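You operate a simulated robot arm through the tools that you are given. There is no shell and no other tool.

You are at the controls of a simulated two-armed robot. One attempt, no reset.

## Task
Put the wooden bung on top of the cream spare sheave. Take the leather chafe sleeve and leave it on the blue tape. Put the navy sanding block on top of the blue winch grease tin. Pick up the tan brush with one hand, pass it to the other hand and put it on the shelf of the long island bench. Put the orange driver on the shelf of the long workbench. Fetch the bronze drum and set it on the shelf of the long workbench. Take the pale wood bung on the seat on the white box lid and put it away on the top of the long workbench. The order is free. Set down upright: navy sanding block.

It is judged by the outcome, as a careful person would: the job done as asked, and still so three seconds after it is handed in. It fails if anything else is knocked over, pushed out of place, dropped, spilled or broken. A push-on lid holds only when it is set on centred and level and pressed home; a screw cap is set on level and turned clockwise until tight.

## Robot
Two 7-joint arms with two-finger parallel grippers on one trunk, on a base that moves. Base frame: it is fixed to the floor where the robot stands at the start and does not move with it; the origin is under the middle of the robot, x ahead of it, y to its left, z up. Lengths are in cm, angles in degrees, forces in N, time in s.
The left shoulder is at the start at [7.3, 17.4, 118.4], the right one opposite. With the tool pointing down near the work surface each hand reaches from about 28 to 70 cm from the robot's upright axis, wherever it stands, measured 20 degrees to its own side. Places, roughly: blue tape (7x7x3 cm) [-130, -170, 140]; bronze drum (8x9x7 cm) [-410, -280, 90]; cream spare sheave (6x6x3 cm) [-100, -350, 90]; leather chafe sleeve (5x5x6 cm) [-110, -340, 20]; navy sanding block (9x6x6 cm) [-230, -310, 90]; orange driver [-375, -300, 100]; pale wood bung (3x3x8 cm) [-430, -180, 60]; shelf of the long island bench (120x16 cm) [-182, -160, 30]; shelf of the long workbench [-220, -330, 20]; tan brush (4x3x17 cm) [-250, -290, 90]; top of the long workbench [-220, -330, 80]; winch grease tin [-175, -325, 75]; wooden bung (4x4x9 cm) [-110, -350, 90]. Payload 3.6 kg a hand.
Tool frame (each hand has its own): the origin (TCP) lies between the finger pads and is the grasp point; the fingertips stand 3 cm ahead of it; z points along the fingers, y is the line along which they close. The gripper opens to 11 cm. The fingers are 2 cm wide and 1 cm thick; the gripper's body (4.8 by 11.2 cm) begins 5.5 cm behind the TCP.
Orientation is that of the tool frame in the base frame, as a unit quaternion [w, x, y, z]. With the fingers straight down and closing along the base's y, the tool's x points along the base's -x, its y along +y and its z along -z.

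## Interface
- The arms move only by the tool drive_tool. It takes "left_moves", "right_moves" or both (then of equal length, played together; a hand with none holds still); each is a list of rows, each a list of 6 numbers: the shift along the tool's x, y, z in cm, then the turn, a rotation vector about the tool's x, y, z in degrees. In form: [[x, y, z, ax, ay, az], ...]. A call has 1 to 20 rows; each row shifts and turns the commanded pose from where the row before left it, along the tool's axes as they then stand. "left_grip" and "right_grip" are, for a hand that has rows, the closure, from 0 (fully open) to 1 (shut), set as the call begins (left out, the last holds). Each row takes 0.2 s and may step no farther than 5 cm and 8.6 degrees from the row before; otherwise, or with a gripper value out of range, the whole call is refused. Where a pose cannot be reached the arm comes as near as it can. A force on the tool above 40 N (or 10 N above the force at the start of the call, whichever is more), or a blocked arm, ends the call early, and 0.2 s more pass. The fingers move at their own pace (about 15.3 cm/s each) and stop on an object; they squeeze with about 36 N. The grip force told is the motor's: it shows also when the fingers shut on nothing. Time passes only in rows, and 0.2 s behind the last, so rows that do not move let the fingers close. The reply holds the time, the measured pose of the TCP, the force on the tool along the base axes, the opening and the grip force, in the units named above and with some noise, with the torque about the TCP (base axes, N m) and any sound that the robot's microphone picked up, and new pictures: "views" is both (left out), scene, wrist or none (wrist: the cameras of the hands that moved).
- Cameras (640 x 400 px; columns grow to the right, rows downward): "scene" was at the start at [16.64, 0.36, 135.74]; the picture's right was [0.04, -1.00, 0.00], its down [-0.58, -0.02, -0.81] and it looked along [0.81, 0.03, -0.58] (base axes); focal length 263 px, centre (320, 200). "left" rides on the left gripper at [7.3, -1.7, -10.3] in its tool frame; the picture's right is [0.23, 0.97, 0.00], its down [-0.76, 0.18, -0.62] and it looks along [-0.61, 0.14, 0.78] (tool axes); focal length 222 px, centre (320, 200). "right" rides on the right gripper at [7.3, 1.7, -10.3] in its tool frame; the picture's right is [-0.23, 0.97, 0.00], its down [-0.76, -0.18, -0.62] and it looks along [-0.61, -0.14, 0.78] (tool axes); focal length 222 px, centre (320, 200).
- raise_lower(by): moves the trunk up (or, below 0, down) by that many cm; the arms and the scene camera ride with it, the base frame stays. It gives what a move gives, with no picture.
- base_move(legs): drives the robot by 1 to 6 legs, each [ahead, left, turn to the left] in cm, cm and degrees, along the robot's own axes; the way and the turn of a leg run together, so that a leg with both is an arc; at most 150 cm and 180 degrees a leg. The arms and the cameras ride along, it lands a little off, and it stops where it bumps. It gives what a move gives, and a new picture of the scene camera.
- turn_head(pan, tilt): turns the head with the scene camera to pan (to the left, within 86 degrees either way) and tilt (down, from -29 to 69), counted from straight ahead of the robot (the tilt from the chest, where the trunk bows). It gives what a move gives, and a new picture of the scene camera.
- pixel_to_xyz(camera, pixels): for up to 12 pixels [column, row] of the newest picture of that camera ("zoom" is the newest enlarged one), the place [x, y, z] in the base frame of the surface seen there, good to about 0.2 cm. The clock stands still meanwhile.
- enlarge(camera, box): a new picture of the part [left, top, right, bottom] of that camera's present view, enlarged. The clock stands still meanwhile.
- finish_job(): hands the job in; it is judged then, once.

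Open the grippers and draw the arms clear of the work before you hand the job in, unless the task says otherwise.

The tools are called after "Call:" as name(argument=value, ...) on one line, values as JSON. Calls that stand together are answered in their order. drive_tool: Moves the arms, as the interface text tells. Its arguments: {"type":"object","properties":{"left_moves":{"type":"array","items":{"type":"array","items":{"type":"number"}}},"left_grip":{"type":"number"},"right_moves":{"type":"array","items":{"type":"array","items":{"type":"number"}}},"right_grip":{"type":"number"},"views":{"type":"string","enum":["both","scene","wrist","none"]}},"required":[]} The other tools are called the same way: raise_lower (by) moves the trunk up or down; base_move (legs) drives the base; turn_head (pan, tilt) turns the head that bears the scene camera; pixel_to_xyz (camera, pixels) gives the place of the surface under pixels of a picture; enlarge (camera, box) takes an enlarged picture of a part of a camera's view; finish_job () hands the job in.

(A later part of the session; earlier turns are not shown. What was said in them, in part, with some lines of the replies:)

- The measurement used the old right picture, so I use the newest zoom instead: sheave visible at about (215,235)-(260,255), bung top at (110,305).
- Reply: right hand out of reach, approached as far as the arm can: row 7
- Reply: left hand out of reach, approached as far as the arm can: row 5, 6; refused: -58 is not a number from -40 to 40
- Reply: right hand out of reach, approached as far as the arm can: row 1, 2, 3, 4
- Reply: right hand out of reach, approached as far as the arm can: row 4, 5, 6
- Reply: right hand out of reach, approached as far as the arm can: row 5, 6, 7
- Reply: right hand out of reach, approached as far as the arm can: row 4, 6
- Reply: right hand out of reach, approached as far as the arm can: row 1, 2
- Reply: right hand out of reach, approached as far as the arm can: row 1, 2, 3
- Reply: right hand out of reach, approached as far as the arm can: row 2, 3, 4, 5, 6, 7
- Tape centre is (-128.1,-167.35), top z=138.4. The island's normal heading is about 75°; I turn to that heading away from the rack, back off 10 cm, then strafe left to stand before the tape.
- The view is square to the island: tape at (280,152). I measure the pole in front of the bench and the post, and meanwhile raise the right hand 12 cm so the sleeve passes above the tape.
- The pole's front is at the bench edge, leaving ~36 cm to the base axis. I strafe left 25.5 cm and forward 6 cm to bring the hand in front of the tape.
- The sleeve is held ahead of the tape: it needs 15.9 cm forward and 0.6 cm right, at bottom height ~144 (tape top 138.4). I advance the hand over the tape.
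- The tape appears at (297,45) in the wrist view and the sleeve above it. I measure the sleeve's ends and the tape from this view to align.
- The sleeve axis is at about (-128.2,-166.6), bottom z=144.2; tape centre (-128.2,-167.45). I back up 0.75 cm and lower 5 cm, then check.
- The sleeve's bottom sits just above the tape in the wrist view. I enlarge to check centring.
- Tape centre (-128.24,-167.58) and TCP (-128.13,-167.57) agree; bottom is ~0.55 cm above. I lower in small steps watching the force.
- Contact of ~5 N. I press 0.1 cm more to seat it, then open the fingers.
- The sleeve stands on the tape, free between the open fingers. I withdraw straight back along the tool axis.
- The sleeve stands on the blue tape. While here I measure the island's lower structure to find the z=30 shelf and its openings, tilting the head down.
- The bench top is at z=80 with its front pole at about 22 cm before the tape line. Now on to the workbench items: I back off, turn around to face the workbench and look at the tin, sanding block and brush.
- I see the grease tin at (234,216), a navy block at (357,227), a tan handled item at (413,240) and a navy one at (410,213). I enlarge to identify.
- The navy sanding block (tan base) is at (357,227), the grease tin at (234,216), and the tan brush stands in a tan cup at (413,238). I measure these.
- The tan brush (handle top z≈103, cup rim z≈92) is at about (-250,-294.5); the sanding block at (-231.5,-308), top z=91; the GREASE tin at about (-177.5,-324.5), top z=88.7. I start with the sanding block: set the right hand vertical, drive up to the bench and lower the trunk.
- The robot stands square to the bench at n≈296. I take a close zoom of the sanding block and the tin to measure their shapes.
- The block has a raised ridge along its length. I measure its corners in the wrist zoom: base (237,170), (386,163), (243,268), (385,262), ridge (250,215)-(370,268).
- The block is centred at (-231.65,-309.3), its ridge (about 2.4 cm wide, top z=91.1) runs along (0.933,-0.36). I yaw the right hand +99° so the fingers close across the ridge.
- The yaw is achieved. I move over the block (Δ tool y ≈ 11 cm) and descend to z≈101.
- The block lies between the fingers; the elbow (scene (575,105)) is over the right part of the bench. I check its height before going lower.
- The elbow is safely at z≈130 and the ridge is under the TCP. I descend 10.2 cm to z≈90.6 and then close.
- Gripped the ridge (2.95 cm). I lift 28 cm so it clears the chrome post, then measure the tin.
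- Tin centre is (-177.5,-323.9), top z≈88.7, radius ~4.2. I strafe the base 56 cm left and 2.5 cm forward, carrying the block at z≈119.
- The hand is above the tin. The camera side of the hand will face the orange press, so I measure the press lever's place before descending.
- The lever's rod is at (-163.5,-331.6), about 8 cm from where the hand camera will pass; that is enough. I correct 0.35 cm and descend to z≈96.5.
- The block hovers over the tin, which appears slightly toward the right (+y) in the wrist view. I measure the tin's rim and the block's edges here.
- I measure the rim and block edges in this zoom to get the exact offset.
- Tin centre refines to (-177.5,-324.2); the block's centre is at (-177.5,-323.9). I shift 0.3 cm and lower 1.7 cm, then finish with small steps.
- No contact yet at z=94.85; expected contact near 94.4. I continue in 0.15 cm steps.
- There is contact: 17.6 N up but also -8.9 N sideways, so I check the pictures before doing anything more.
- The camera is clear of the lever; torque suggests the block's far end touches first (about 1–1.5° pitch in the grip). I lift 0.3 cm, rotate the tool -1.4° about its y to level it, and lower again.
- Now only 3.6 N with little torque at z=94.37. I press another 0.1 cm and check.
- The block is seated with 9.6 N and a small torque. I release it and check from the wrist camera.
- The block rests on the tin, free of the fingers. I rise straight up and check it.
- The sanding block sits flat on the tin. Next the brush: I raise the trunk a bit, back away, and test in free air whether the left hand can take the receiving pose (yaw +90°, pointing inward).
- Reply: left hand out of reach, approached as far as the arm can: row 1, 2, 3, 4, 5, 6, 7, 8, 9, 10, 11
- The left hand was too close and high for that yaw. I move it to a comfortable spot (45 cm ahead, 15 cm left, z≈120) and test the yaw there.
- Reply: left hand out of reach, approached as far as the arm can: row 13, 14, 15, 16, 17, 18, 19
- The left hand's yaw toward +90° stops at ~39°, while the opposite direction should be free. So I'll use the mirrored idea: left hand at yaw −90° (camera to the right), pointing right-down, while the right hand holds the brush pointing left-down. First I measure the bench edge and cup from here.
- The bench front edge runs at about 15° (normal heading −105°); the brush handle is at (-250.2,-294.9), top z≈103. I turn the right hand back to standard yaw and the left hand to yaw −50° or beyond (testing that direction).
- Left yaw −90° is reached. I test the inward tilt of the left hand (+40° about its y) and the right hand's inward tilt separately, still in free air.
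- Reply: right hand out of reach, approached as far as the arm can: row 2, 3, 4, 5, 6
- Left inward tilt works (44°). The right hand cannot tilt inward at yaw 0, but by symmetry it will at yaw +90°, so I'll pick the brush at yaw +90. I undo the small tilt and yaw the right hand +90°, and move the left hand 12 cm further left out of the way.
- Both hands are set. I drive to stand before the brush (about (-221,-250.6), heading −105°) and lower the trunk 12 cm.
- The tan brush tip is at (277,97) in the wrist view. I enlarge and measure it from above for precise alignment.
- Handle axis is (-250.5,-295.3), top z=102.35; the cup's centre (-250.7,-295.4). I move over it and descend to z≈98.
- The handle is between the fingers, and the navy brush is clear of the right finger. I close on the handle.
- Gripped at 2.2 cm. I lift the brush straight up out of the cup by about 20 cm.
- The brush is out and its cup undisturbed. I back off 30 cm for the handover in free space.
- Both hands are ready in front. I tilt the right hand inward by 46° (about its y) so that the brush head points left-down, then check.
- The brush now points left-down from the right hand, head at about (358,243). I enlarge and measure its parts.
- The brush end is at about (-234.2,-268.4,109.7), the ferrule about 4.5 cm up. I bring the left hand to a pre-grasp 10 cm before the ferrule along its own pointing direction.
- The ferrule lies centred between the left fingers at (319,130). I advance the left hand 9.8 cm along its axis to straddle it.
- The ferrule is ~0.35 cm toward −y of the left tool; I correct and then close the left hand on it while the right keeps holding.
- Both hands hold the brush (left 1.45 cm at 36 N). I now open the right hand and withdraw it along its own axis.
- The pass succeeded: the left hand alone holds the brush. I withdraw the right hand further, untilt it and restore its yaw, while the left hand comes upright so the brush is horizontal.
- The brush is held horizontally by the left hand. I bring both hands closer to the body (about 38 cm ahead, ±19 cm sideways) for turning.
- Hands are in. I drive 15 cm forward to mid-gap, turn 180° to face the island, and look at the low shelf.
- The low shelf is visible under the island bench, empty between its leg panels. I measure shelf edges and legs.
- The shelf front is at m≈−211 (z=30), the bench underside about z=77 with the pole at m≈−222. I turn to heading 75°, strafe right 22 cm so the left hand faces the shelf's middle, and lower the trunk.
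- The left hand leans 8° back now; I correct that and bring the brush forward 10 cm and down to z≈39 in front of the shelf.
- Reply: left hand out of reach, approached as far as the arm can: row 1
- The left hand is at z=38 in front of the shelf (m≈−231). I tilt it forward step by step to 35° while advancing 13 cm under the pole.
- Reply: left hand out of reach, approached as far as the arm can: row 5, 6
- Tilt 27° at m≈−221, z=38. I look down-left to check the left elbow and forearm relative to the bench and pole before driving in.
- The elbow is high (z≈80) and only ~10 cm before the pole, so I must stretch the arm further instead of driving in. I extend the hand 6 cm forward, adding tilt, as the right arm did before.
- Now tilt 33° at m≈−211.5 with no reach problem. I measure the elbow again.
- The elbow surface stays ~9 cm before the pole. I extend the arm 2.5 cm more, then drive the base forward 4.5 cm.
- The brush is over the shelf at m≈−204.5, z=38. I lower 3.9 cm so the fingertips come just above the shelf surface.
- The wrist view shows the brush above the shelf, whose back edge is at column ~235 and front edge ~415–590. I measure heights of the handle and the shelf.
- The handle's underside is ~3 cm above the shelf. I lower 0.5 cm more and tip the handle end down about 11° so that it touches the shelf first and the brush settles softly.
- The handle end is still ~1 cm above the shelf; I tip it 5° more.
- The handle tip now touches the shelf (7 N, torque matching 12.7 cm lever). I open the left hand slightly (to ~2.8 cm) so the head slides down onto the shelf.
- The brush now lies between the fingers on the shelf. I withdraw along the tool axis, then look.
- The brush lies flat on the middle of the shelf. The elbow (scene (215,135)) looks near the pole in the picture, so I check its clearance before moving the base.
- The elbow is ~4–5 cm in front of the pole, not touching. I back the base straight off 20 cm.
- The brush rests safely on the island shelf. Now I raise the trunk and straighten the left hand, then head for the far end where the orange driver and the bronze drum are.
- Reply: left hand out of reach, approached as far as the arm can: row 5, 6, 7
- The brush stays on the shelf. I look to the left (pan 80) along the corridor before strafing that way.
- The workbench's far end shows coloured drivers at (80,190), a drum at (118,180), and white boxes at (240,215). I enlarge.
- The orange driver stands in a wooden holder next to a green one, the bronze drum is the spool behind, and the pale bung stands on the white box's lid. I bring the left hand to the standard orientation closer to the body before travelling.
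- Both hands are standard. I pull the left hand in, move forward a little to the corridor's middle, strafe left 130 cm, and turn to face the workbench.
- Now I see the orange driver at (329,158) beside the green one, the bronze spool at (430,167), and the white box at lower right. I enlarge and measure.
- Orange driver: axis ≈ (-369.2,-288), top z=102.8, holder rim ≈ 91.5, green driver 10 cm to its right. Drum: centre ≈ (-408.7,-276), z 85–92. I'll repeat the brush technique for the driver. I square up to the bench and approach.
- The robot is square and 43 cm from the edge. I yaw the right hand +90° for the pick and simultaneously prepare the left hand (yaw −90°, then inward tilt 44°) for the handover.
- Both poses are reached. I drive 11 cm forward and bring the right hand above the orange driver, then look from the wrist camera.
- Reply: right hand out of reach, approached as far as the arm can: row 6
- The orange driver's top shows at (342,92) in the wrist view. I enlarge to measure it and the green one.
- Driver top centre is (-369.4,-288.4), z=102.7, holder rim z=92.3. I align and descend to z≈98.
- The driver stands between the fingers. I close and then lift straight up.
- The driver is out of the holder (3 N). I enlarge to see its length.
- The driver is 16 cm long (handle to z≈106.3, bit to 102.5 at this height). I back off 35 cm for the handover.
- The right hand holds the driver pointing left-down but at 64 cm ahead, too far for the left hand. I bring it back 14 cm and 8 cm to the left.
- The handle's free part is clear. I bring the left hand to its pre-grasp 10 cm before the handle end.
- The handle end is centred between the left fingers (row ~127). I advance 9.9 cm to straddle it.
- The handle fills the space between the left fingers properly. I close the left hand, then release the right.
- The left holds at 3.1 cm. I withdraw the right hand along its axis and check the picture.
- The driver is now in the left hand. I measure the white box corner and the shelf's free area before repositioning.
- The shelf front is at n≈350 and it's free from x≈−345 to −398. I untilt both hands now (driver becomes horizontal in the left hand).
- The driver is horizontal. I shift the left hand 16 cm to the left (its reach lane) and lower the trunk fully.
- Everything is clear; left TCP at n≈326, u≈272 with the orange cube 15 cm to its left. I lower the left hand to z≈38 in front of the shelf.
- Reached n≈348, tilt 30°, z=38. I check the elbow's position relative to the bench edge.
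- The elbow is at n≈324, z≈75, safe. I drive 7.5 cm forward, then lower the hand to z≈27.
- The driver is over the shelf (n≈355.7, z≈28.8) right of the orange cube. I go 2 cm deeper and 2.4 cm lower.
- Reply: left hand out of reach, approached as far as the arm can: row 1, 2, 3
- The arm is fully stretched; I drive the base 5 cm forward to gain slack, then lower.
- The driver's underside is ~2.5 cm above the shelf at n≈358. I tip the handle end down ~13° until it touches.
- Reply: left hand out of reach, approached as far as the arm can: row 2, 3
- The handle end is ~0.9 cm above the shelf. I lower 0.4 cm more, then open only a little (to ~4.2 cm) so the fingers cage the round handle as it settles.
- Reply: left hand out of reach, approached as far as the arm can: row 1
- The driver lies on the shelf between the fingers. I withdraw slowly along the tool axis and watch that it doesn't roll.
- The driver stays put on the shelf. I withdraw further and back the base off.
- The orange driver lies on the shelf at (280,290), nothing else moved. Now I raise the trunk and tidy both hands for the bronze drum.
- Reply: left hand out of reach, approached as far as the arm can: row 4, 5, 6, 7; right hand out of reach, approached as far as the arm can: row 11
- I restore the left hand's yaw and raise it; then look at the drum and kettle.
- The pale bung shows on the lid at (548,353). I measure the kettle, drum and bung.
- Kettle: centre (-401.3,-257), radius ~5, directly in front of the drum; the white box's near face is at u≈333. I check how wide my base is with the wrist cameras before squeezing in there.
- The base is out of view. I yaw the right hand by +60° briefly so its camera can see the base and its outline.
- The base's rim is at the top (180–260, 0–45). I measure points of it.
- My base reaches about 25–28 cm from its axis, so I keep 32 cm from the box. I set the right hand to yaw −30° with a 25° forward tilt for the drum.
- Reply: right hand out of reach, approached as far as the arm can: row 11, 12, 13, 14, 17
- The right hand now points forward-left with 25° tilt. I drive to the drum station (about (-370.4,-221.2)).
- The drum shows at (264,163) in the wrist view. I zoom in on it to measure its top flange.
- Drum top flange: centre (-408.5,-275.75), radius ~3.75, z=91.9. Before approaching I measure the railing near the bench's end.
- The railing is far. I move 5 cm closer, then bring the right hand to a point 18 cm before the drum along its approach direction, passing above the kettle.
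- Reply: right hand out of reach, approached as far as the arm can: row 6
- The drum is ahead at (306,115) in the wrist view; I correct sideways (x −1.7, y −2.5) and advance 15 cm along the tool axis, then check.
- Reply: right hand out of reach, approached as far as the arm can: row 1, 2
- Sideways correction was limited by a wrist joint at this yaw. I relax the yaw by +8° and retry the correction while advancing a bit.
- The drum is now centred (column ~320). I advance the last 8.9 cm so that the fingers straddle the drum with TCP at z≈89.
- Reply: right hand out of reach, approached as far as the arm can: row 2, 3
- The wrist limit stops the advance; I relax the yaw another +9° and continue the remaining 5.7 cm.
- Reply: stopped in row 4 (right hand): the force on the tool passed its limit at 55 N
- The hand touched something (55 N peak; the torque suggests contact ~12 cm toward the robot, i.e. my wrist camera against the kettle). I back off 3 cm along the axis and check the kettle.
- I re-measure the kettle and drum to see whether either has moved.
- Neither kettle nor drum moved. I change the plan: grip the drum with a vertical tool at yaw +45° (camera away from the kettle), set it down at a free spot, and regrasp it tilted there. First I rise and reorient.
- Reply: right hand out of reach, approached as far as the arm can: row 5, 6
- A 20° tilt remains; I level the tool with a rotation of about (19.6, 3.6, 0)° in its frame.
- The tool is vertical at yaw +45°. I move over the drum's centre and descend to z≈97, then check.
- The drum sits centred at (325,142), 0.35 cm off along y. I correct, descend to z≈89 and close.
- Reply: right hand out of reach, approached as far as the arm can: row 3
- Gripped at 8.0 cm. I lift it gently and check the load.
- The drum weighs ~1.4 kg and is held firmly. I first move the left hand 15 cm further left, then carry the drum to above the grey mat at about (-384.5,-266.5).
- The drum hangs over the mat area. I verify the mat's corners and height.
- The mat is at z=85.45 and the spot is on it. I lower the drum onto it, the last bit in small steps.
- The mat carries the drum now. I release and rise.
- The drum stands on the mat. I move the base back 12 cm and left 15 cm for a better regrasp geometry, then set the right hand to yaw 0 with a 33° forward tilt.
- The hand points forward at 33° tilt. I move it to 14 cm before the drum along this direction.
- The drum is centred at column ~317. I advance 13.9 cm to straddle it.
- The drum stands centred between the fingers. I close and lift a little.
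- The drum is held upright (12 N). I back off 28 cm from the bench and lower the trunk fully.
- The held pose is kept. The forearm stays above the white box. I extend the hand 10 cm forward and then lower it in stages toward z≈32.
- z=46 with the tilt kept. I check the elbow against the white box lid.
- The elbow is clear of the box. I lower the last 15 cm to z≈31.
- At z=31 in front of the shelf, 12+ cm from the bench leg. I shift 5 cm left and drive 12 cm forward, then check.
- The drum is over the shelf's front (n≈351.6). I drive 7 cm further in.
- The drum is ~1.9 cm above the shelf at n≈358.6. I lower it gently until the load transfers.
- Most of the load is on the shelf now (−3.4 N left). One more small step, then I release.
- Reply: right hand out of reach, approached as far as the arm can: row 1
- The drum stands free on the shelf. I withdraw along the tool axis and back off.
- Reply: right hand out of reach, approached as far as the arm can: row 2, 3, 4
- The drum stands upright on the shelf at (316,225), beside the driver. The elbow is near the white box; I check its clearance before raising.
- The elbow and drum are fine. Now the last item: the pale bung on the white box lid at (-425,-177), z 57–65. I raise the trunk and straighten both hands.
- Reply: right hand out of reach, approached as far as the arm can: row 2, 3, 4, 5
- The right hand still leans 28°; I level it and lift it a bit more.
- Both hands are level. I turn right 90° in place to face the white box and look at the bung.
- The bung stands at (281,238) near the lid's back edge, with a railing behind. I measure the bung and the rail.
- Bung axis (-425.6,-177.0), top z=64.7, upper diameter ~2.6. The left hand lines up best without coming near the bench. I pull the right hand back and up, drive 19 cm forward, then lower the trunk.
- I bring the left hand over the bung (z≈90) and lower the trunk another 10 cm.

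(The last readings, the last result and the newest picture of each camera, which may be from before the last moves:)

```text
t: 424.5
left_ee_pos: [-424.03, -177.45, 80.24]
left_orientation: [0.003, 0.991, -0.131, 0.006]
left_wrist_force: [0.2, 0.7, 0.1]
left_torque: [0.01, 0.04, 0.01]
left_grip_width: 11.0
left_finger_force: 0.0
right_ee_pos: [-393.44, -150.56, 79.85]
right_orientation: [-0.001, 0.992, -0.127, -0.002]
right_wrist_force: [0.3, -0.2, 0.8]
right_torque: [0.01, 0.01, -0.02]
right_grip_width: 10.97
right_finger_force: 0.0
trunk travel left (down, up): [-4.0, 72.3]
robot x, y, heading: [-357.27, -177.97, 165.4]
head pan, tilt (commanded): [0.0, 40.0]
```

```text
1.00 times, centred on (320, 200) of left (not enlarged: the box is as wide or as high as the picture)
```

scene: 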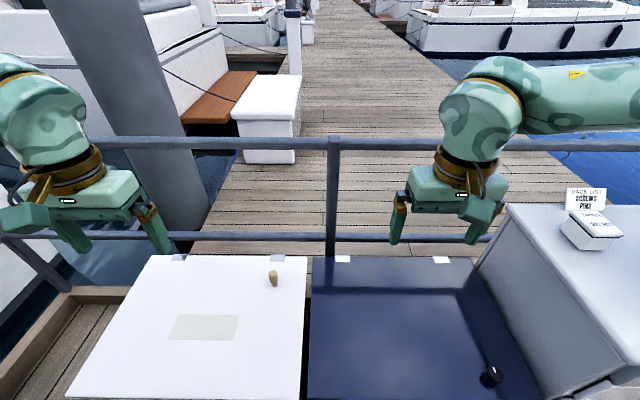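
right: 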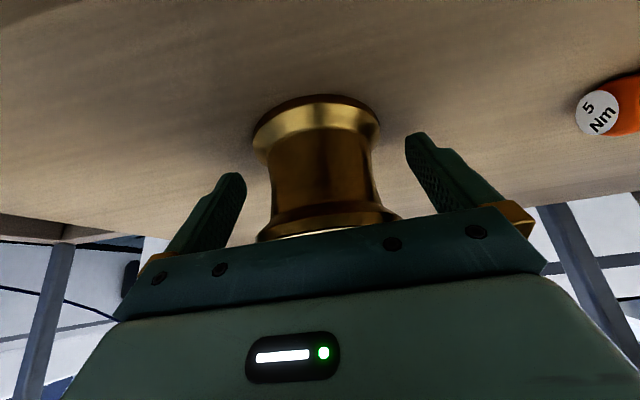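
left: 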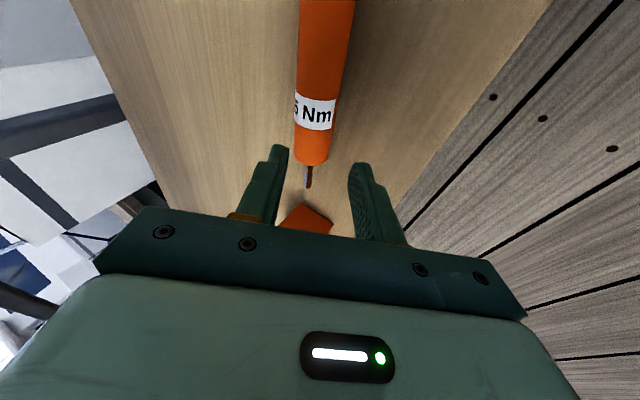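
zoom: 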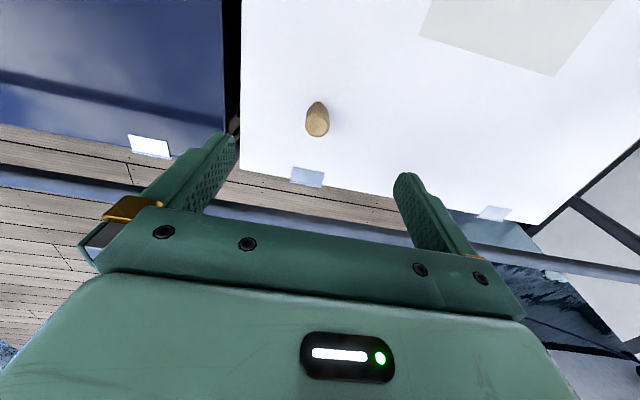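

The bung's top is at (318,122), 1.6 cm ahead of the TCP line. I correct and descend to z≈61.6 with a reduced opening.

Call:
drive_tool(left_moves=[[-0.8, 0, 3, 0, 0, 0], [-0.83, 0, 4, 0, 0, 0], [0, 0, 4, 0, 0, 0], [0, 0, 4, 0, 0, 0], [0, 0, 3.5, 0, 0, 0], [0, 0, 0, 0, 0, 0]], left_grip=0.3, views="both")

```text
t: 425.9
left_ee_pos: [-425.33, -177.07, 61.52]
left_orientation: [0.003, 0.991, -0.131, 0.007]
left_wrist_force: [0.7, 0.0, 0.0]
left_torque: [0.03, 0.01, -0.02]
left_grip_width: 7.69
left_finger_force: 0.0
right_ee_pos: [-393.49, -150.56, 79.9]
right_orientation: [-0.001, 0.992, -0.127, -0.001]
right_wrist_force: [-0.6, 1.4, 0.1]
right_torque: [-0.01, 0.02, -0.01]
right_grip_width: 11.0
right_finger_force: 0.1
trunk travel left (down, up): [-4.0, 72.3]
robot x, y, heading: [-357.44, -178.23, 165.6]
head pan, tilt (commanded): [0.0, 40.0]
```

scene: 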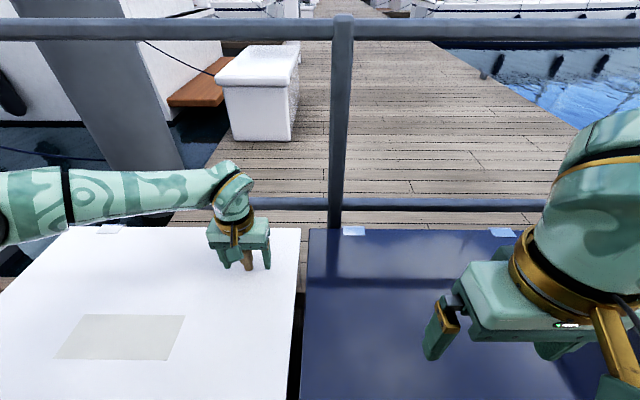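
left: 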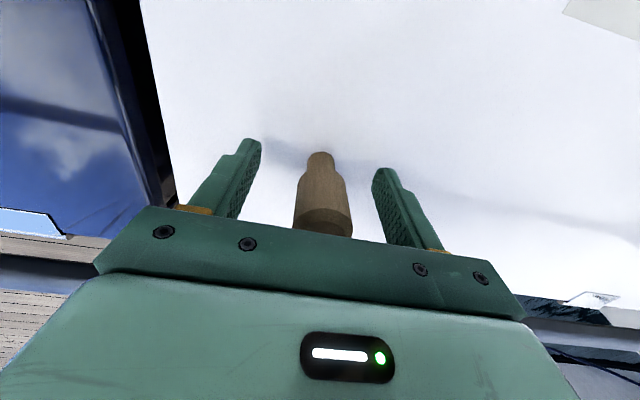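

The bung stands between the left fingers. I close and lift it.

Call:
drive_tool(left_moves=[[0, 0, 0, 0, 0, 0], [0, 0, 0, 0, 0, 0], [0, 0, 0, 0, 0, 0]], left_grip=1, views="none")

Call:
drive_tool(left_moves=[[0, 0, -2, 0, 0, 0], [0, 0, -4, 0, 0, 0], [0, 0, -4, 0, 0, 0], [0, 0, -4, 0, 0, 0], [4, 0, -1, 0, 0, 0], [4, 0, -1, 0, 0, 0], [4, 0, -1, 0, 0, 0], [4, 0, -1, 0, 0, 0], [0, 0, 0, 0, 0, 0]], left_grip=1, views="both")

```text
t: 426.7
left_ee_pos: [-425.41, -177.14, 61.5]
left_orientation: [0.003, 0.991, -0.131, 0.007]
left_wrist_force: [-0.3, -0.4, -0.6]
left_torque: [0.0, -0.02, 0.0]
left_grip_width: 2.84
left_finger_force: 36.2
right_ee_pos: [-393.55, -150.55, 79.83]
right_orientation: [-0.001, 0.992, -0.126, -0.002]
right_wrist_force: [-1.1, -1.3, 0.4]
right_torque: [-0.05, -0.02, -0.01]
right_grip_width: 10.99
right_finger_force: 0.0
trunk travel left (down, up): [-4.0, 72.3]
robot x, y, heading: [-357.08, -178.11, 165.7]
head pan, tilt (commanded): [0.0, 40.0]
```

```text
t: 428.7
left_ee_pos: [-410.15, -181.22, 79.64]
left_orientation: [0.002, 0.991, -0.131, 0.007]
left_wrist_force: [0.9, -0.6, -0.8]
left_torque: [-0.01, -0.03, -0.02]
left_grip_width: 2.81
left_finger_force: 35.7
right_ee_pos: [-393.52, -150.57, 79.72]
right_orientation: [-0.001, 0.992, -0.126, -0.001]
right_wrist_force: [0.2, 1.3, -0.8]
right_torque: [0.01, 0.02, 0.02]
right_grip_width: 11.02
right_finger_force: 0.1
trunk travel left (down, up): [-4.0, 72.3]
robot x, y, heading: [-357.27, -178.14, 165.7]
head pan, tilt (commanded): [0.0, 40.0]
```

scene: 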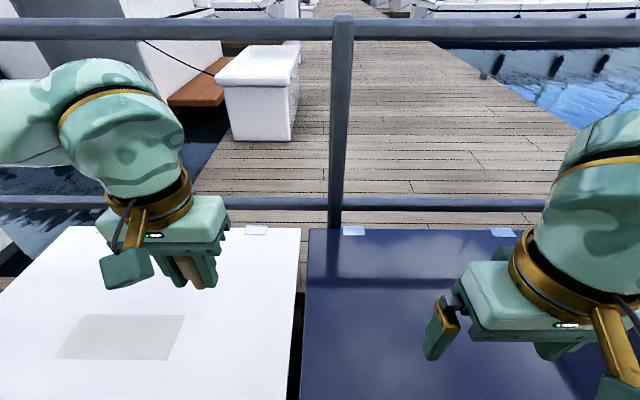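
left: 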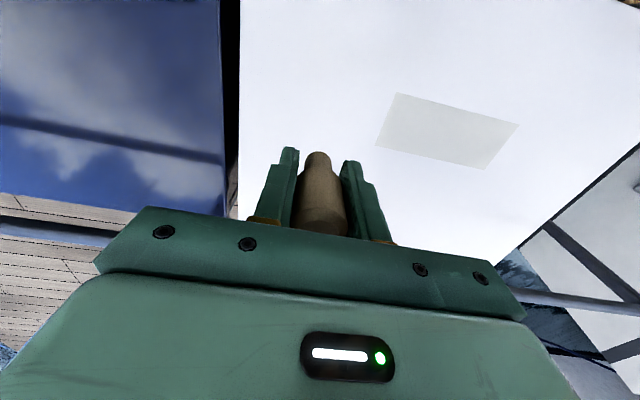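

The pale bung is in the left hand. I raise the trunk, back away from the box, and turn left to face the workbench.

Call:
raise_lower(by=36)

Call:
base_move(legs=[[-20, 0, 0], [0, 0, 89.5]])

Call:
turn_head(pan=0, tilt=40)

```text
t: 432.2
left_ee_pos: [-410.21, -181.14, 115.85]
left_orientation: [0.003, 0.991, -0.131, 0.007]
left_wrist_force: [-0.2, 0.2, -0.5]
left_torque: [0.02, 0.02, 0.0]
left_grip_width: 2.83
left_finger_force: 35.8
right_ee_pos: [-393.53, -150.5, 115.7]
right_orientation: [0.0, 0.992, -0.127, -0.002]
right_wrist_force: [0.4, -0.1, 0.9]
right_torque: [-0.04, 0.0, 0.01]
right_grip_width: 11.01
right_finger_force: 0.1
trunk travel left (down, up): [-40.0, 36.3]
robot x, y, heading: [-357.36, -178.3, 165.4]
head pan, tilt (commanded): [0.0, 40.0]
```

```text
t: 437.6
left_ee_pos: [-336.1, -236.15, 115.84]
left_orientation: [-0.003, 0.803, 0.596, 0.007]
left_wrist_force: [0.1, 0.0, -1.0]
left_torque: [-0.01, -0.04, 0.01]
left_grip_width: 2.83
left_finger_force: 36.3
right_ee_pos: [-366.32, -218.67, 115.79]
right_orientation: [0.0, 0.799, 0.601, -0.001]
right_wrist_force: [0.3, -0.1, -0.2]
right_torque: [0.03, -0.01, 0.02]
right_grip_width: 11.02
right_finger_force: 0.0
trunk travel left (down, up): [-40.0, 36.3]
robot x, y, heading: [-337.44, -183.22, -106.0]
head pan, tilt (commanded): [0.0, 40.0]
```

scene: 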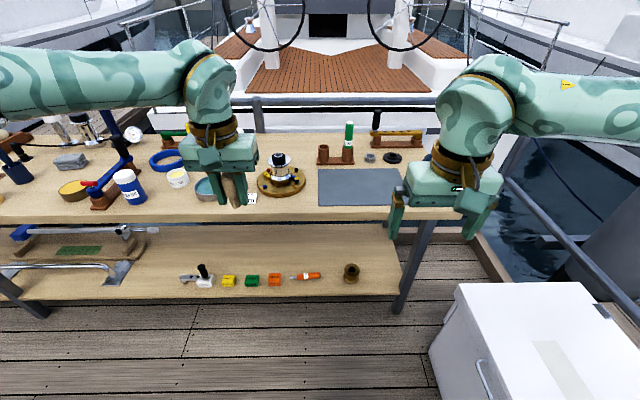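

```text
t: 438.2
left_ee_pos: [-336.15, -236.15, 115.76]
left_orientation: [-0.003, 0.802, 0.597, 0.007]
left_wrist_force: [0.0, 0.5, -0.1]
left_torque: [-0.04, -0.02, 0.03]
left_grip_width: 2.82
left_finger_force: 35.8
right_ee_pos: [-366.32, -218.64, 115.76]
right_orientation: [0.001, 0.799, 0.602, -0.002]
right_wrist_force: [0.4, 0.4, 0.1]
right_torque: [0.01, 0.02, -0.03]
right_grip_width: 11.01
right_finger_force: 0.1
trunk travel left (down, up): [-40.0, 36.3]
robot x, y, heading: [-337.68, -183.29, -106.1]
head pan, tilt (commanded): [0.0, 40.0]
```

scene: 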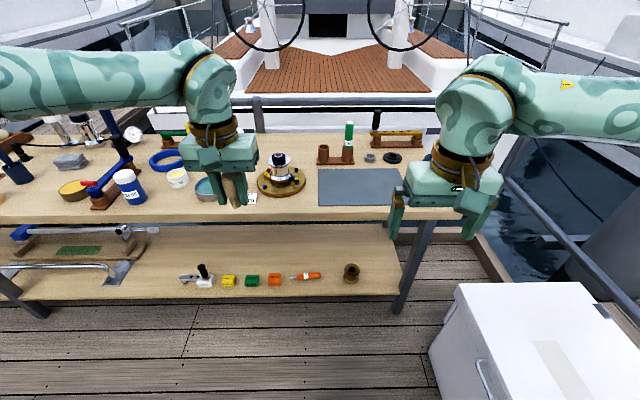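

I see a few free patches of bare bench. I enlarge the top to choose a clear spot.

Call:
enlarge(camera="scene", box=[60, 110, 300, 230])

Call:
enlarge(camera="scene", box=[240, 110, 460, 230])

```text
2.67 times, centred on (180, 170) of scene
```

zoom: 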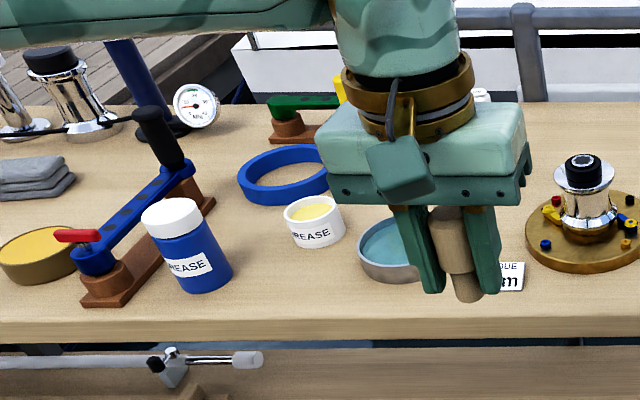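

```text
2.91 times, centred on (350, 170) of scene
```

zoom: 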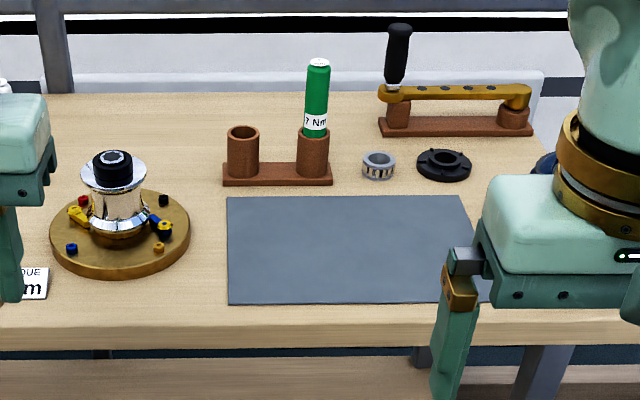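

The patch between the blue grease jar and the teal dish, about scene (167,201), looks free. I measure it and its neighbours.

Call:
pixel_to_xyz(camera="scene", pixels=[[167, 201], [160, 195], [146, 203], [178, 187], [195, 193], [167, 213], [167, 190], [150, 180], [172, 198]])

```text
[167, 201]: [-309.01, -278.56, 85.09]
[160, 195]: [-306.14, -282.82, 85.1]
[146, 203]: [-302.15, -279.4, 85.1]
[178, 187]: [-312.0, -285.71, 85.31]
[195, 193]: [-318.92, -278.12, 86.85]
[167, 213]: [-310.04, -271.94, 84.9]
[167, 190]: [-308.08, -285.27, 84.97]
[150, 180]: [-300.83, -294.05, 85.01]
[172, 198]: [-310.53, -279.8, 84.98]
```

The spot (-309.8,-279) has 7–9 cm of free wood all around. I drive left 37 cm and forward 33 cm so the left hand arrives above it.

Call:
base_move(legs=[[0, 37, 0], [33, 0, 0]])

Call:
turn_head(pan=15, tilt=55)

Call:
enlarge(camera="left", box=[0, 0, 640, 400])

```text
t: 442.3
left_ee_pos: [-309.98, -278.17, 115.81]
left_orientation: [-0.003, 0.803, 0.596, 0.006]
left_wrist_force: [-1.5, 0.0, -0.7]
left_torque: [0.0, -0.02, 0.02]
left_grip_width: 2.83
left_finger_force: 36.1
right_ee_pos: [-340.23, -260.61, 115.79]
right_orientation: [0.001, 0.8, 0.6, -0.002]
right_wrist_force: [0.7, 0.0, 0.4]
right_torque: [0.01, 0.01, 0.02]
right_grip_width: 10.99
right_finger_force: 0.1
trunk travel left (down, up): [-40.0, 36.3]
robot x, y, heading: [-311.62, -225.26, -106.2]
head pan, tilt (commanded): [0.0, 40.0]
```

scene: 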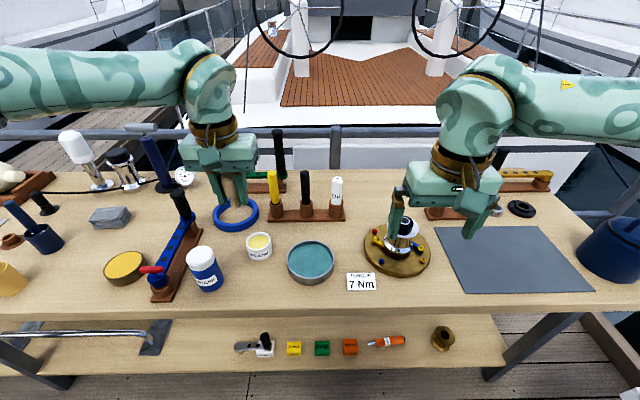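

```text
t: 443.1
left_ee_pos: [-310.03, -278.05, 115.82]
left_orientation: [-0.003, 0.803, 0.596, 0.007]
left_wrist_force: [0.2, 0.5, 0.2]
left_torque: [-0.02, -0.01, 0.0]
left_grip_width: 2.86
left_finger_force: 36.5
right_ee_pos: [-340.19, -260.56, 115.73]
right_orientation: [0.0, 0.8, 0.6, -0.002]
right_wrist_force: [0.5, 0.3, 0.7]
right_torque: [0.01, -0.04, -0.02]
right_grip_width: 10.99
right_finger_force: 0.0
trunk travel left (down, up): [-40.0, 36.3]
robot x, y, heading: [-311.61, -225.3, -106.2]
head pan, tilt (commanded): [15.0, 55.0]
```

scene: 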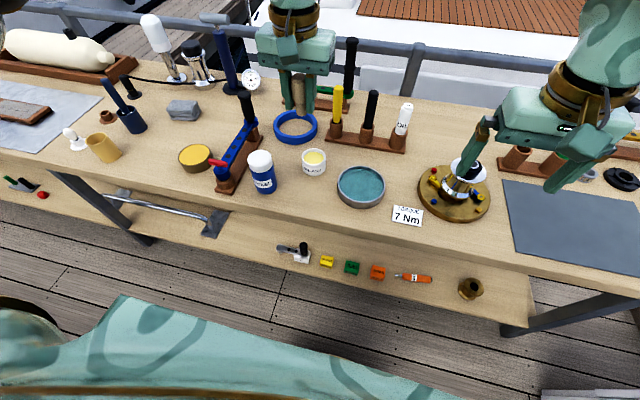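

```text
1.00 times, centred on (320, 200) of left (not enlarged: the box is as wide or as high as the picture)
```

zoom: 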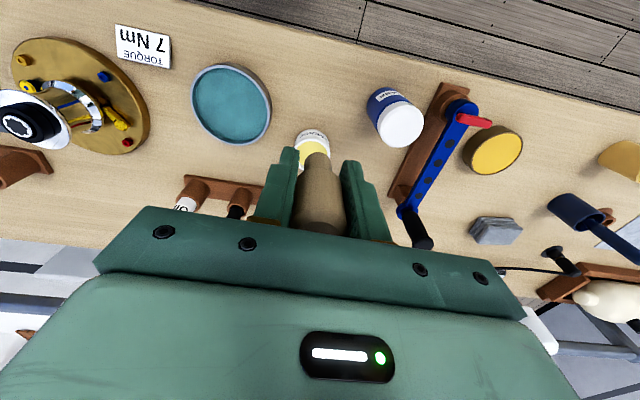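

The left hand is above the spot. I verify the free spot in the new view around (312,195) before lowering.

Call:
pixel_to_xyz(camera="scene", pixels=[[312, 195], [305, 190], [320, 200], [312, 178], [338, 195], [278, 190], [300, 215], [310, 215]])

```text
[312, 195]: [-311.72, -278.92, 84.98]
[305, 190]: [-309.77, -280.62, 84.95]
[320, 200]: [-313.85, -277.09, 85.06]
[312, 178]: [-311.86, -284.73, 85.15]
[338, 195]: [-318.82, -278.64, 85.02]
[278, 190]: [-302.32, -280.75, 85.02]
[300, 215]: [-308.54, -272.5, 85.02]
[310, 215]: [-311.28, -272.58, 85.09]
```

The spot is clear; to keep more distance from the tall blue jar I shift 1.2 cm right, then descend to just above the bench.

Call:
drive_tool(left_moves=[[0, -1.2, 3, 0, 0, 0], [0, 0, 4.5, 0, 0, 0], [0, 0, 4.5, 0, 0, 0], [0, 0, 4.5, 0, 0, 0], [0, 0, 4.5, 0, 0, 0], [0, 0, 4.2, 0, 0, 0], [0, 0, 0, 0, 0, 0]], left_grip=1, views="both")

```text
t: 444.7
left_ee_pos: [-311.03, -277.23, 90.42]
left_orientation: [-0.003, 0.803, 0.596, 0.007]
left_wrist_force: [0.2, -0.2, 0.1]
left_torque: [-0.02, 0.0, 0.0]
left_grip_width: 2.82
left_finger_force: 35.8
right_ee_pos: [-340.15, -260.51, 115.95]
right_orientation: [0.0, 0.8, 0.6, -0.001]
right_wrist_force: [0.7, -0.5, 0.4]
right_torque: [-0.02, -0.01, 0.0]
right_grip_width: 10.99
right_finger_force: 0.0
trunk travel left (down, up): [-40.0, 36.3]
robot x, y, heading: [-311.38, -224.92, -105.9]
head pan, tilt (commanded): [15.0, 55.0]
```

scene: 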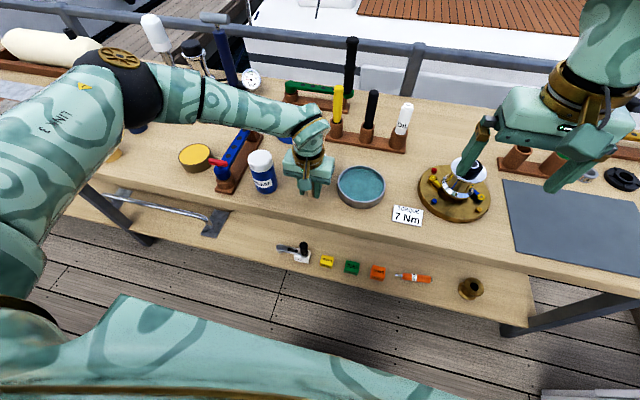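
left: 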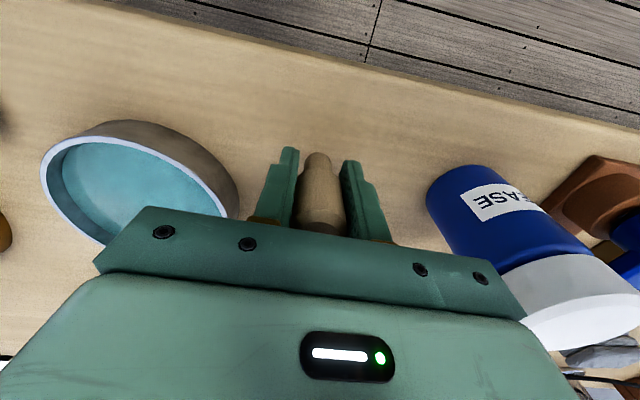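

No contact so far; the bung's bottom is ~1.1 cm above the wood. I lower it gently until it touches.

Call:
drive_tool(left_moves=[[0, 0, 0.6, 0, 0, 0], [0, 0, 0.25, 0, 0, 0], [0, 0, 0.15, 0, 0, 0], [0, 0, 0.1, 0, 0, 0], [0, 0, 0, 0, 0, 0]], left_grip=1, views="none")

```text
t: 445.9
left_ee_pos: [-311.07, -277.36, 89.47]
left_orientation: [-0.003, 0.803, 0.596, 0.007]
left_wrist_force: [0.3, -0.3, 0.1]
left_torque: [0.01, 0.05, 0.0]
left_grip_width: 2.83
left_finger_force: 35.8
right_ee_pos: [-340.18, -260.65, 115.82]
right_orientation: [0.0, 0.799, 0.601, -0.003]
right_wrist_force: [-0.1, -0.6, 0.4]
right_torque: [-0.03, 0.0, 0.0]
right_grip_width: 10.98
right_finger_force: 0.1
trunk travel left (down, up): [-40.0, 36.3]
robot x, y, heading: [-311.16, -224.99, -106.2]
head pan, tilt (commanded): [15.0, 55.0]
```

Call:
drive_tool(left_moves=[[0, 0, 0.12, 0, 0, 0], [0, 0, 0.12, 0, 0, 0], [0, 0, 0.1, 0, 0, 0], [0, 0, 0, 0, 0, 0]], left_grip=1, views="none")

```text
t: 446.9
left_ee_pos: [-311.07, -277.31, 89.28]
left_orientation: [-0.002, 0.802, 0.597, 0.007]
left_wrist_force: [1.7, 0.9, 10.2]
left_torque: [-0.02, -0.06, 0.03]
left_grip_width: 2.84
left_finger_force: 35.9
right_ee_pos: [-340.12, -260.56, 115.85]
right_orientation: [0.001, 0.799, 0.601, -0.002]
right_wrist_force: [0.9, -0.5, 0.5]
right_torque: [0.0, 0.01, 0.01]
right_grip_width: 10.99
right_finger_force: 0.1
trunk travel left (down, up): [-40.0, 36.3]
robot x, y, heading: [-311.42, -224.77, -106.1]
head pan, tilt (commanded): [15.0, 55.0]
```

Contact at 10 N: the bung stands on the bench. I open the fingers moderately and rise.

Call:
drive_tool(left_moves=[[0, 0, -0.08, 0, 0, 0], [0, 0, 0, 0, 0, 0], [0, 0, 0, 0, 0, 0]], left_grip=0.5, views="wrist")

```text
t: 447.7
left_ee_pos: [-310.96, -277.47, 89.19]
left_orientation: [-0.003, 0.803, 0.597, 0.006]
left_wrist_force: [-0.1, 0.1, -0.4]
left_torque: [-0.01, 0.05, -0.03]
left_grip_width: 5.52
left_finger_force: 0.1
right_ee_pos: [-340.13, -260.61, 115.8]
right_orientation: [0.001, 0.799, 0.601, -0.002]
right_wrist_force: [-0.3, 0.8, 1.0]
right_torque: [-0.01, 0.01, 0.04]
right_grip_width: 11.01
right_finger_force: 0.2
trunk travel left (down, up): [-40.0, 36.3]
robot x, y, heading: [-311.3, -225.12, -106.2]
head pan, tilt (commanded): [15.0, 55.0]
```

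left: 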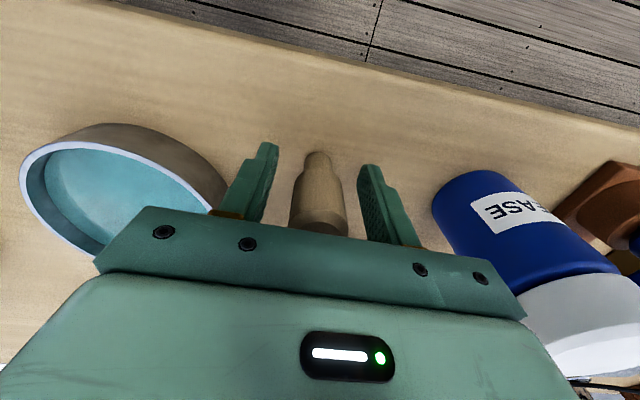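

The bung stands by itself between the open fingers. I rise straight up.

Call:
drive_tool(left_moves=[[0, 0, -2, 0, 0, 0], [0, 0, -4, 0, 0, 0], [0, 0, -4.5, 0, 0, 0], [0, 0, -4.5, 0, 0, 0], [0, 0, -4.5, 0, 0, 0], [0, 0, -4.5, 0, 0, 0], [0, 0, 0, 0, 0, 0]], left_grip=0.5, views="both")

```text
t: 449.3
left_ee_pos: [-311.33, -277.74, 113.28]
left_orientation: [-0.003, 0.803, 0.596, 0.007]
left_wrist_force: [0.0, 0.4, -0.6]
left_torque: [-0.02, 0.04, -0.04]
left_grip_width: 5.5
left_finger_force: 0.0
right_ee_pos: [-340.16, -260.55, 115.82]
right_orientation: [0.0, 0.8, 0.6, -0.003]
right_wrist_force: [0.6, -0.2, -0.4]
right_torque: [0.02, 0.03, -0.01]
right_grip_width: 11.03
right_finger_force: 0.0
trunk travel left (down, up): [-40.0, 36.3]
robot x, y, heading: [-311.42, -225.37, -105.9]
head pan, tilt (commanded): [15.0, 55.0]
```

scene: 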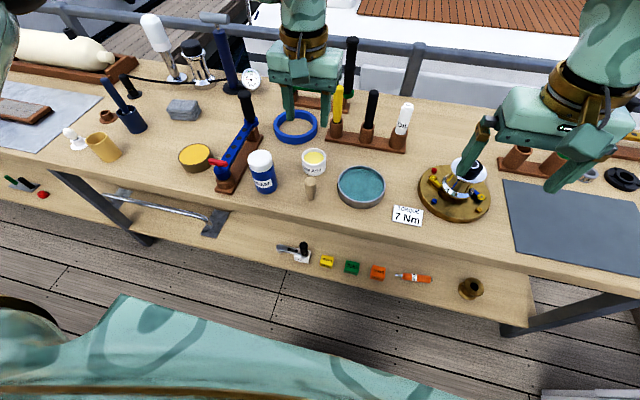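
left: 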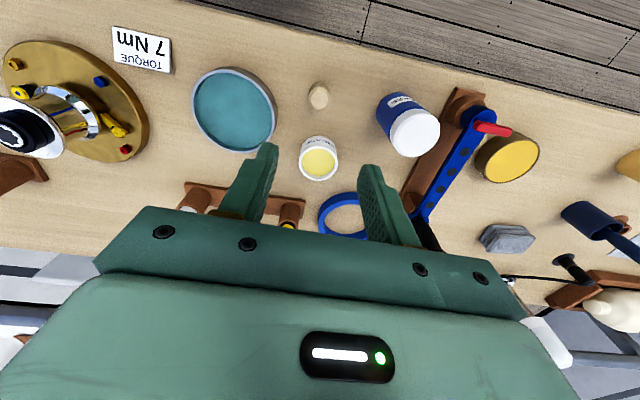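

All items are placed; the pale bung stands at (310,187) on the bench. I back away from the bench, open the grippers fully and then look over the results.

Call:
base_move(legs=[[-40, 0, 0]])

Call:
drive_tool(left_moves=[[0, 0, 0, 0, 0, 0], [0, 0, 0, 0, 0, 0]], right_moves=[[0, 0, 0, 0, 0, 0], [0, 0, 0, 0, 0, 0]], left_grip=0, right_grip=0, views="none")

Call:
turn_head(pan=0, tilt=35)

```text
t: 451.8
left_ee_pos: [-300.11, -239.17, 113.19]
left_orientation: [-0.002, 0.801, 0.599, 0.007]
left_wrist_force: [0.0, -0.6, 0.1]
left_torque: [0.0, 0.0, -0.03]
left_grip_width: 5.48
left_finger_force: 0.1
right_ee_pos: [-329.08, -222.15, 115.81]
right_orientation: [0.0, 0.799, 0.602, -0.001]
right_wrist_force: [1.2, 0.2, -0.2]
right_torque: [-0.02, -0.02, 0.03]
right_grip_width: 11.0
right_finger_force: 0.0
trunk travel left (down, up): [-40.0, 36.3]
robot x, y, heading: [-300.46, -186.41, -106.0]
head pan, tilt (commanded): [15.0, 55.0]
```

scene: 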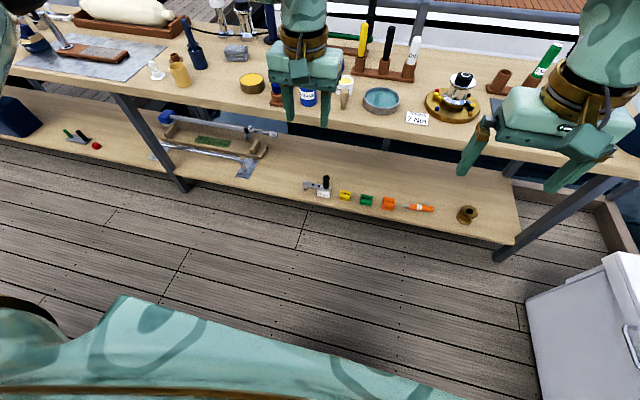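

```text
t: 452.4
left_ee_pos: [-300.03, -239.23, 113.23]
left_orientation: [-0.003, 0.801, 0.598, 0.007]
left_wrist_force: [0.8, 0.7, -0.5]
left_torque: [-0.01, -0.03, 0.06]
left_grip_width: 11.01
left_finger_force: 0.1
right_ee_pos: [-328.97, -222.29, 115.86]
right_orientation: [0.0, 0.798, 0.602, -0.003]
right_wrist_force: [0.2, 0.8, -0.7]
right_torque: [0.02, 0.03, -0.01]
right_grip_width: 10.97
right_finger_force: 0.0
trunk travel left (down, up): [-40.0, 36.3]
robot x, y, heading: [-300.32, -186.01, -105.8]
head pan, tilt (commanded): [15.0, 55.0]
```

```text
t: 453.2
left_ee_pos: [-300.08, -239.3, 113.29]
left_orientation: [-0.003, 0.801, 0.598, 0.007]
left_wrist_force: [0.4, 0.2, 0.3]
left_torque: [0.0, 0.0, -0.01]
left_grip_width: 10.99
left_finger_force: 0.1
right_ee_pos: [-329.03, -222.24, 115.72]
right_orientation: [0.0, 0.799, 0.602, -0.002]
right_wrist_force: [0.4, 0.1, 1.0]
right_torque: [-0.04, 0.0, -0.04]
right_grip_width: 11.0
right_finger_force: 0.1
trunk travel left (down, up): [-40.0, 36.3]
robot x, y, heading: [-300.43, -186.48, -105.9]
head pan, tilt (commanded): [0.0, 35.0]
```

scene: 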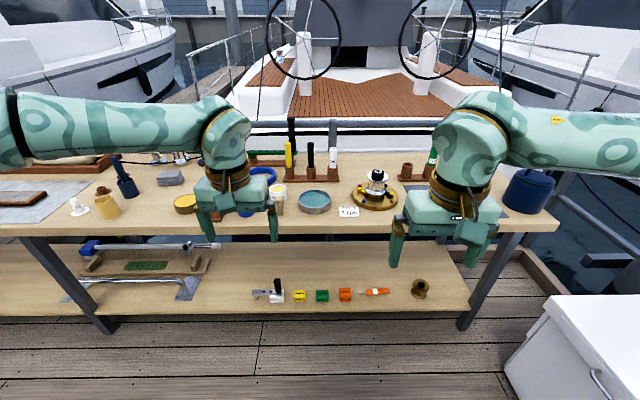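

Driver and drum are fine on the shelf and the pale bung is on the bench. I move to the corridor's middle and turn to inspect the earlier placements from afar.

Call:
base_move(legs=[[24, 0, 0], [0, 60, 0], [0, 0, 60]])

Call:
turn_head(pan=0, tilt=20)

```text
t: 460.7
left_ee_pos: [-202.41, -251.9, 113.26]
left_orientation: [-0.006, 0.391, 0.92, 0.004]
left_wrist_force: [0.5, 0.0, -0.9]
left_torque: [-0.01, 0.03, -0.01]
left_grip_width: 11.02
left_finger_force: 0.1
right_ee_pos: [-231.65, -268.67, 115.83]
right_orientation: [0.001, 0.386, 0.923, -0.001]
right_wrist_force: [0.3, 0.0, 0.0]
right_torque: [0.0, -0.03, 0.0]
right_grip_width: 10.99
right_finger_force: 0.0
trunk travel left (down, up): [-40.0, 36.3]
robot x, y, heading: [-248.42, -226.34, -45.2]
head pan, tilt (commanded): [0.0, 35.0]
```

scene: 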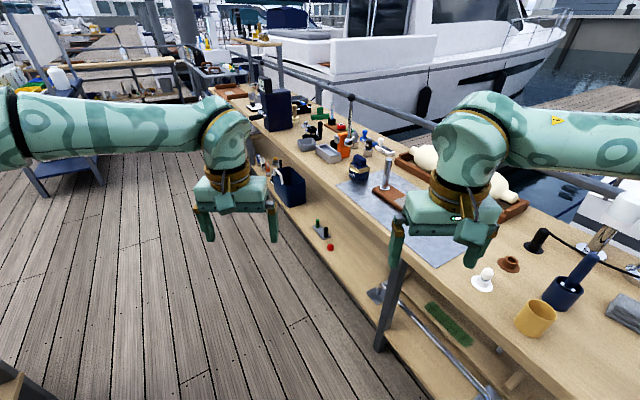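

```text
t: 461.4
left_ee_pos: [-202.46, -251.83, 113.23]
left_orientation: [-0.006, 0.392, 0.92, 0.005]
left_wrist_force: [-0.2, -0.2, -0.1]
left_torque: [-0.03, -0.01, 0.03]
left_grip_width: 10.98
left_finger_force: 0.0
right_ee_pos: [-231.61, -268.7, 115.74]
right_orientation: [0.001, 0.387, 0.922, -0.001]
right_wrist_force: [0.0, -0.3, 0.1]
right_torque: [0.02, 0.01, -0.04]
right_grip_width: 11.02
right_finger_force: 0.0
trunk travel left (down, up): [-40.0, 36.3]
robot x, y, heading: [-248.61, -226.31, -45.2]
head pan, tilt (commanded): [0.0, 20.0]
```

scene: 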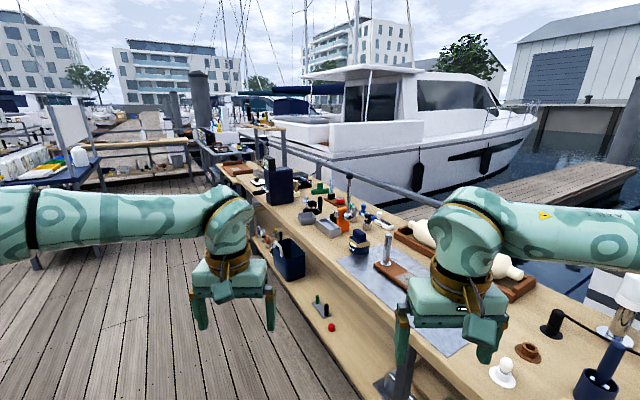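

I enlarge the region of the tin and the scale to confirm the sanding block and the wooden bung.

Call:
enlarge(camera="scene", box=[250, 150, 400, 260])

Call:
turn_head(pan=80, tilt=25)

```text
3.64 times, centred on (325, 205) of scene
```

zoom: 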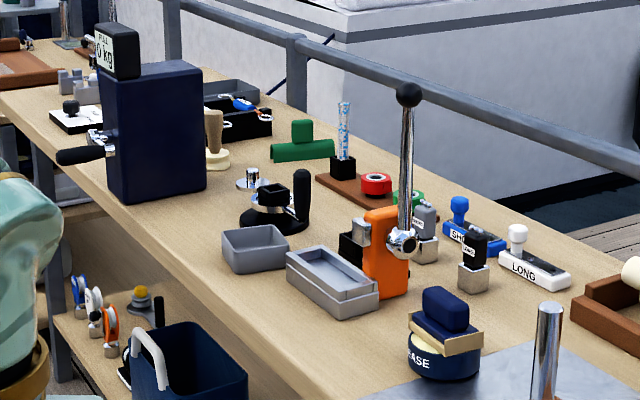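

```text
t: 463.0
left_ee_pos: [-202.53, -251.85, 113.32]
left_orientation: [-0.006, 0.392, 0.92, 0.004]
left_wrist_force: [0.5, -0.6, -0.3]
left_torque: [-0.04, 0.01, -0.03]
left_grip_width: 11.01
left_finger_force: 0.1
right_ee_pos: [-231.57, -268.66, 115.83]
right_orientation: [0.002, 0.387, 0.922, -0.002]
right_wrist_force: [-0.2, -0.4, -0.6]
right_torque: [0.0, 0.0, 0.0]
right_grip_width: 11.0
right_finger_force: 0.0
trunk travel left (down, up): [-40.0, 36.3]
robot x, y, heading: [-248.23, -226.75, -45.3]
head pan, tilt (commanded): [80.0, 25.0]
```

scene: 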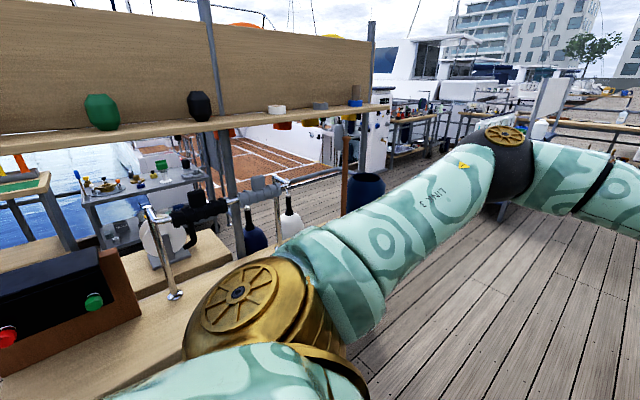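

The wooden bung stands on the cream sheave and the sanding block is on the tin. I enlarge the island's upper shelf to confirm the sleeve on the blue tape.

Call:
enlarge(camera="scene", box=[260, 70, 420, 150])

```text
4.00 times, centred on (340, 110) of scene
```

zoom: 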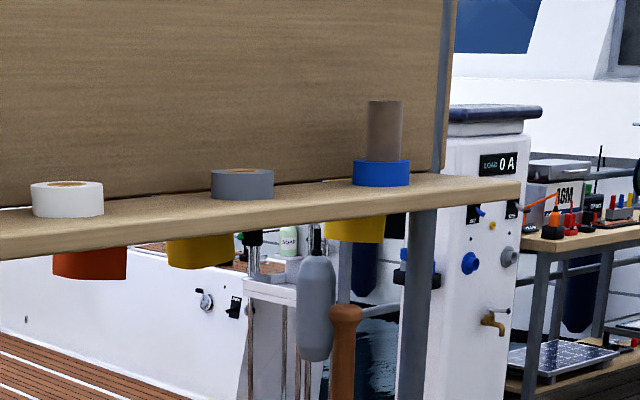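

The sleeve stands on the blue tape. One last look to the right to confirm the pale bung, driver and drum.

Call:
turn_head(pan=-80, tilt=30)

Call:
enlarge(camera="scene", box=[0, 0, 640, 400])

```text
t: 465.4
left_ee_pos: [-202.43, -251.71, 113.25]
left_orientation: [-0.005, 0.391, 0.92, 0.004]
left_wrist_force: [1.0, -0.6, 0.8]
left_torque: [0.0, 0.0, 0.01]
left_grip_width: 11.03
left_finger_force: 0.1
right_ee_pos: [-231.56, -268.64, 115.76]
right_orientation: [0.001, 0.387, 0.922, -0.002]
right_wrist_force: [-0.8, -0.1, 0.2]
right_torque: [0.0, -0.02, 0.0]
right_grip_width: 11.0
right_finger_force: 0.0
trunk travel left (down, up): [-40.0, 36.3]
robot x, y, heading: [-248.14, -226.24, -45.5]
head pan, tilt (commanded): [-80.0, 30.0]
```

scene: 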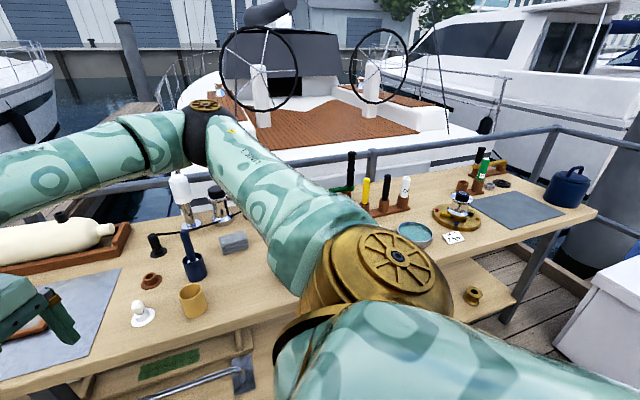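

```text
1.00 times, centred on (320, 200) of scene (not enlarged: the box is as wide or as high as the picture)
```

zoom: 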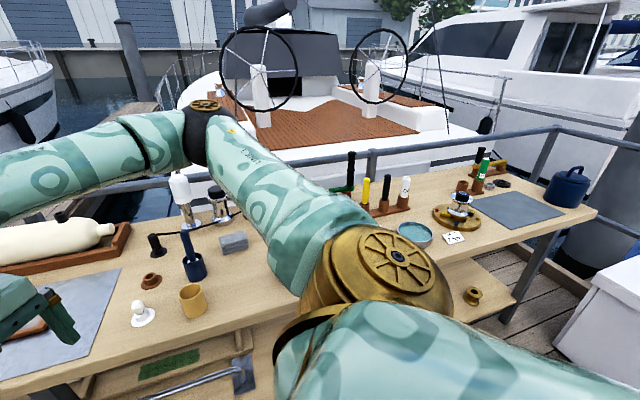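

Everything is in place: the drum stands on the shelf, the bench items are undisturbed, both grippers are open, empty and clear of the work. I hand the job in.

Call:
finish_job()

```text
The job is handed in.
```

The job is handed in with all seven items moved, and nothing else looked moved or knocked over in the last pictures.

| Item | Where it is now | Last seen |
|---|---|---|
| Wooden bung | Standing on the cream spare sheave, behind the scale | Final check |
| Leather chafe sleeve | Standing on the blue tape, on the island's upper shelf | Final check |
| Navy sanding block | Upright on the blue grease tin | Final check |
| Tan brush | Lying flat on the island bench shelf, after being passed from the right hand to the left | When I left the island, not in the final check |
| Orange driver | Lying on the workbench shelf | Final check, but hidden in the very last picture |
| Bronze drum | Standing upright on the workbench shelf | Final check |
| Pale wood bung | Standing on bare wood between the grease jar and the teal dish | Just after placing; my arms hid it later |

- **Kettle contact:** while reaching for the drum, the wrist camera bumped the blue kettle in front of it, with a peak of 55 N. I backed off and measured both: neither the kettle nor the drum had moved.
- **Drum regrip:** I set the drum down on the grey mat to grip it at a different angle before taking it to the shelf.
- **Driver passed over:** I also passed the driver from the right hand to the left so it could be laid flat on the shelf.
- **Drum release:** the hand only partly withdrew before I backed the base away, but the fingers cleared the drum and it stayed upright.

Both grippers are open and empty, and the arms are clear of the work.
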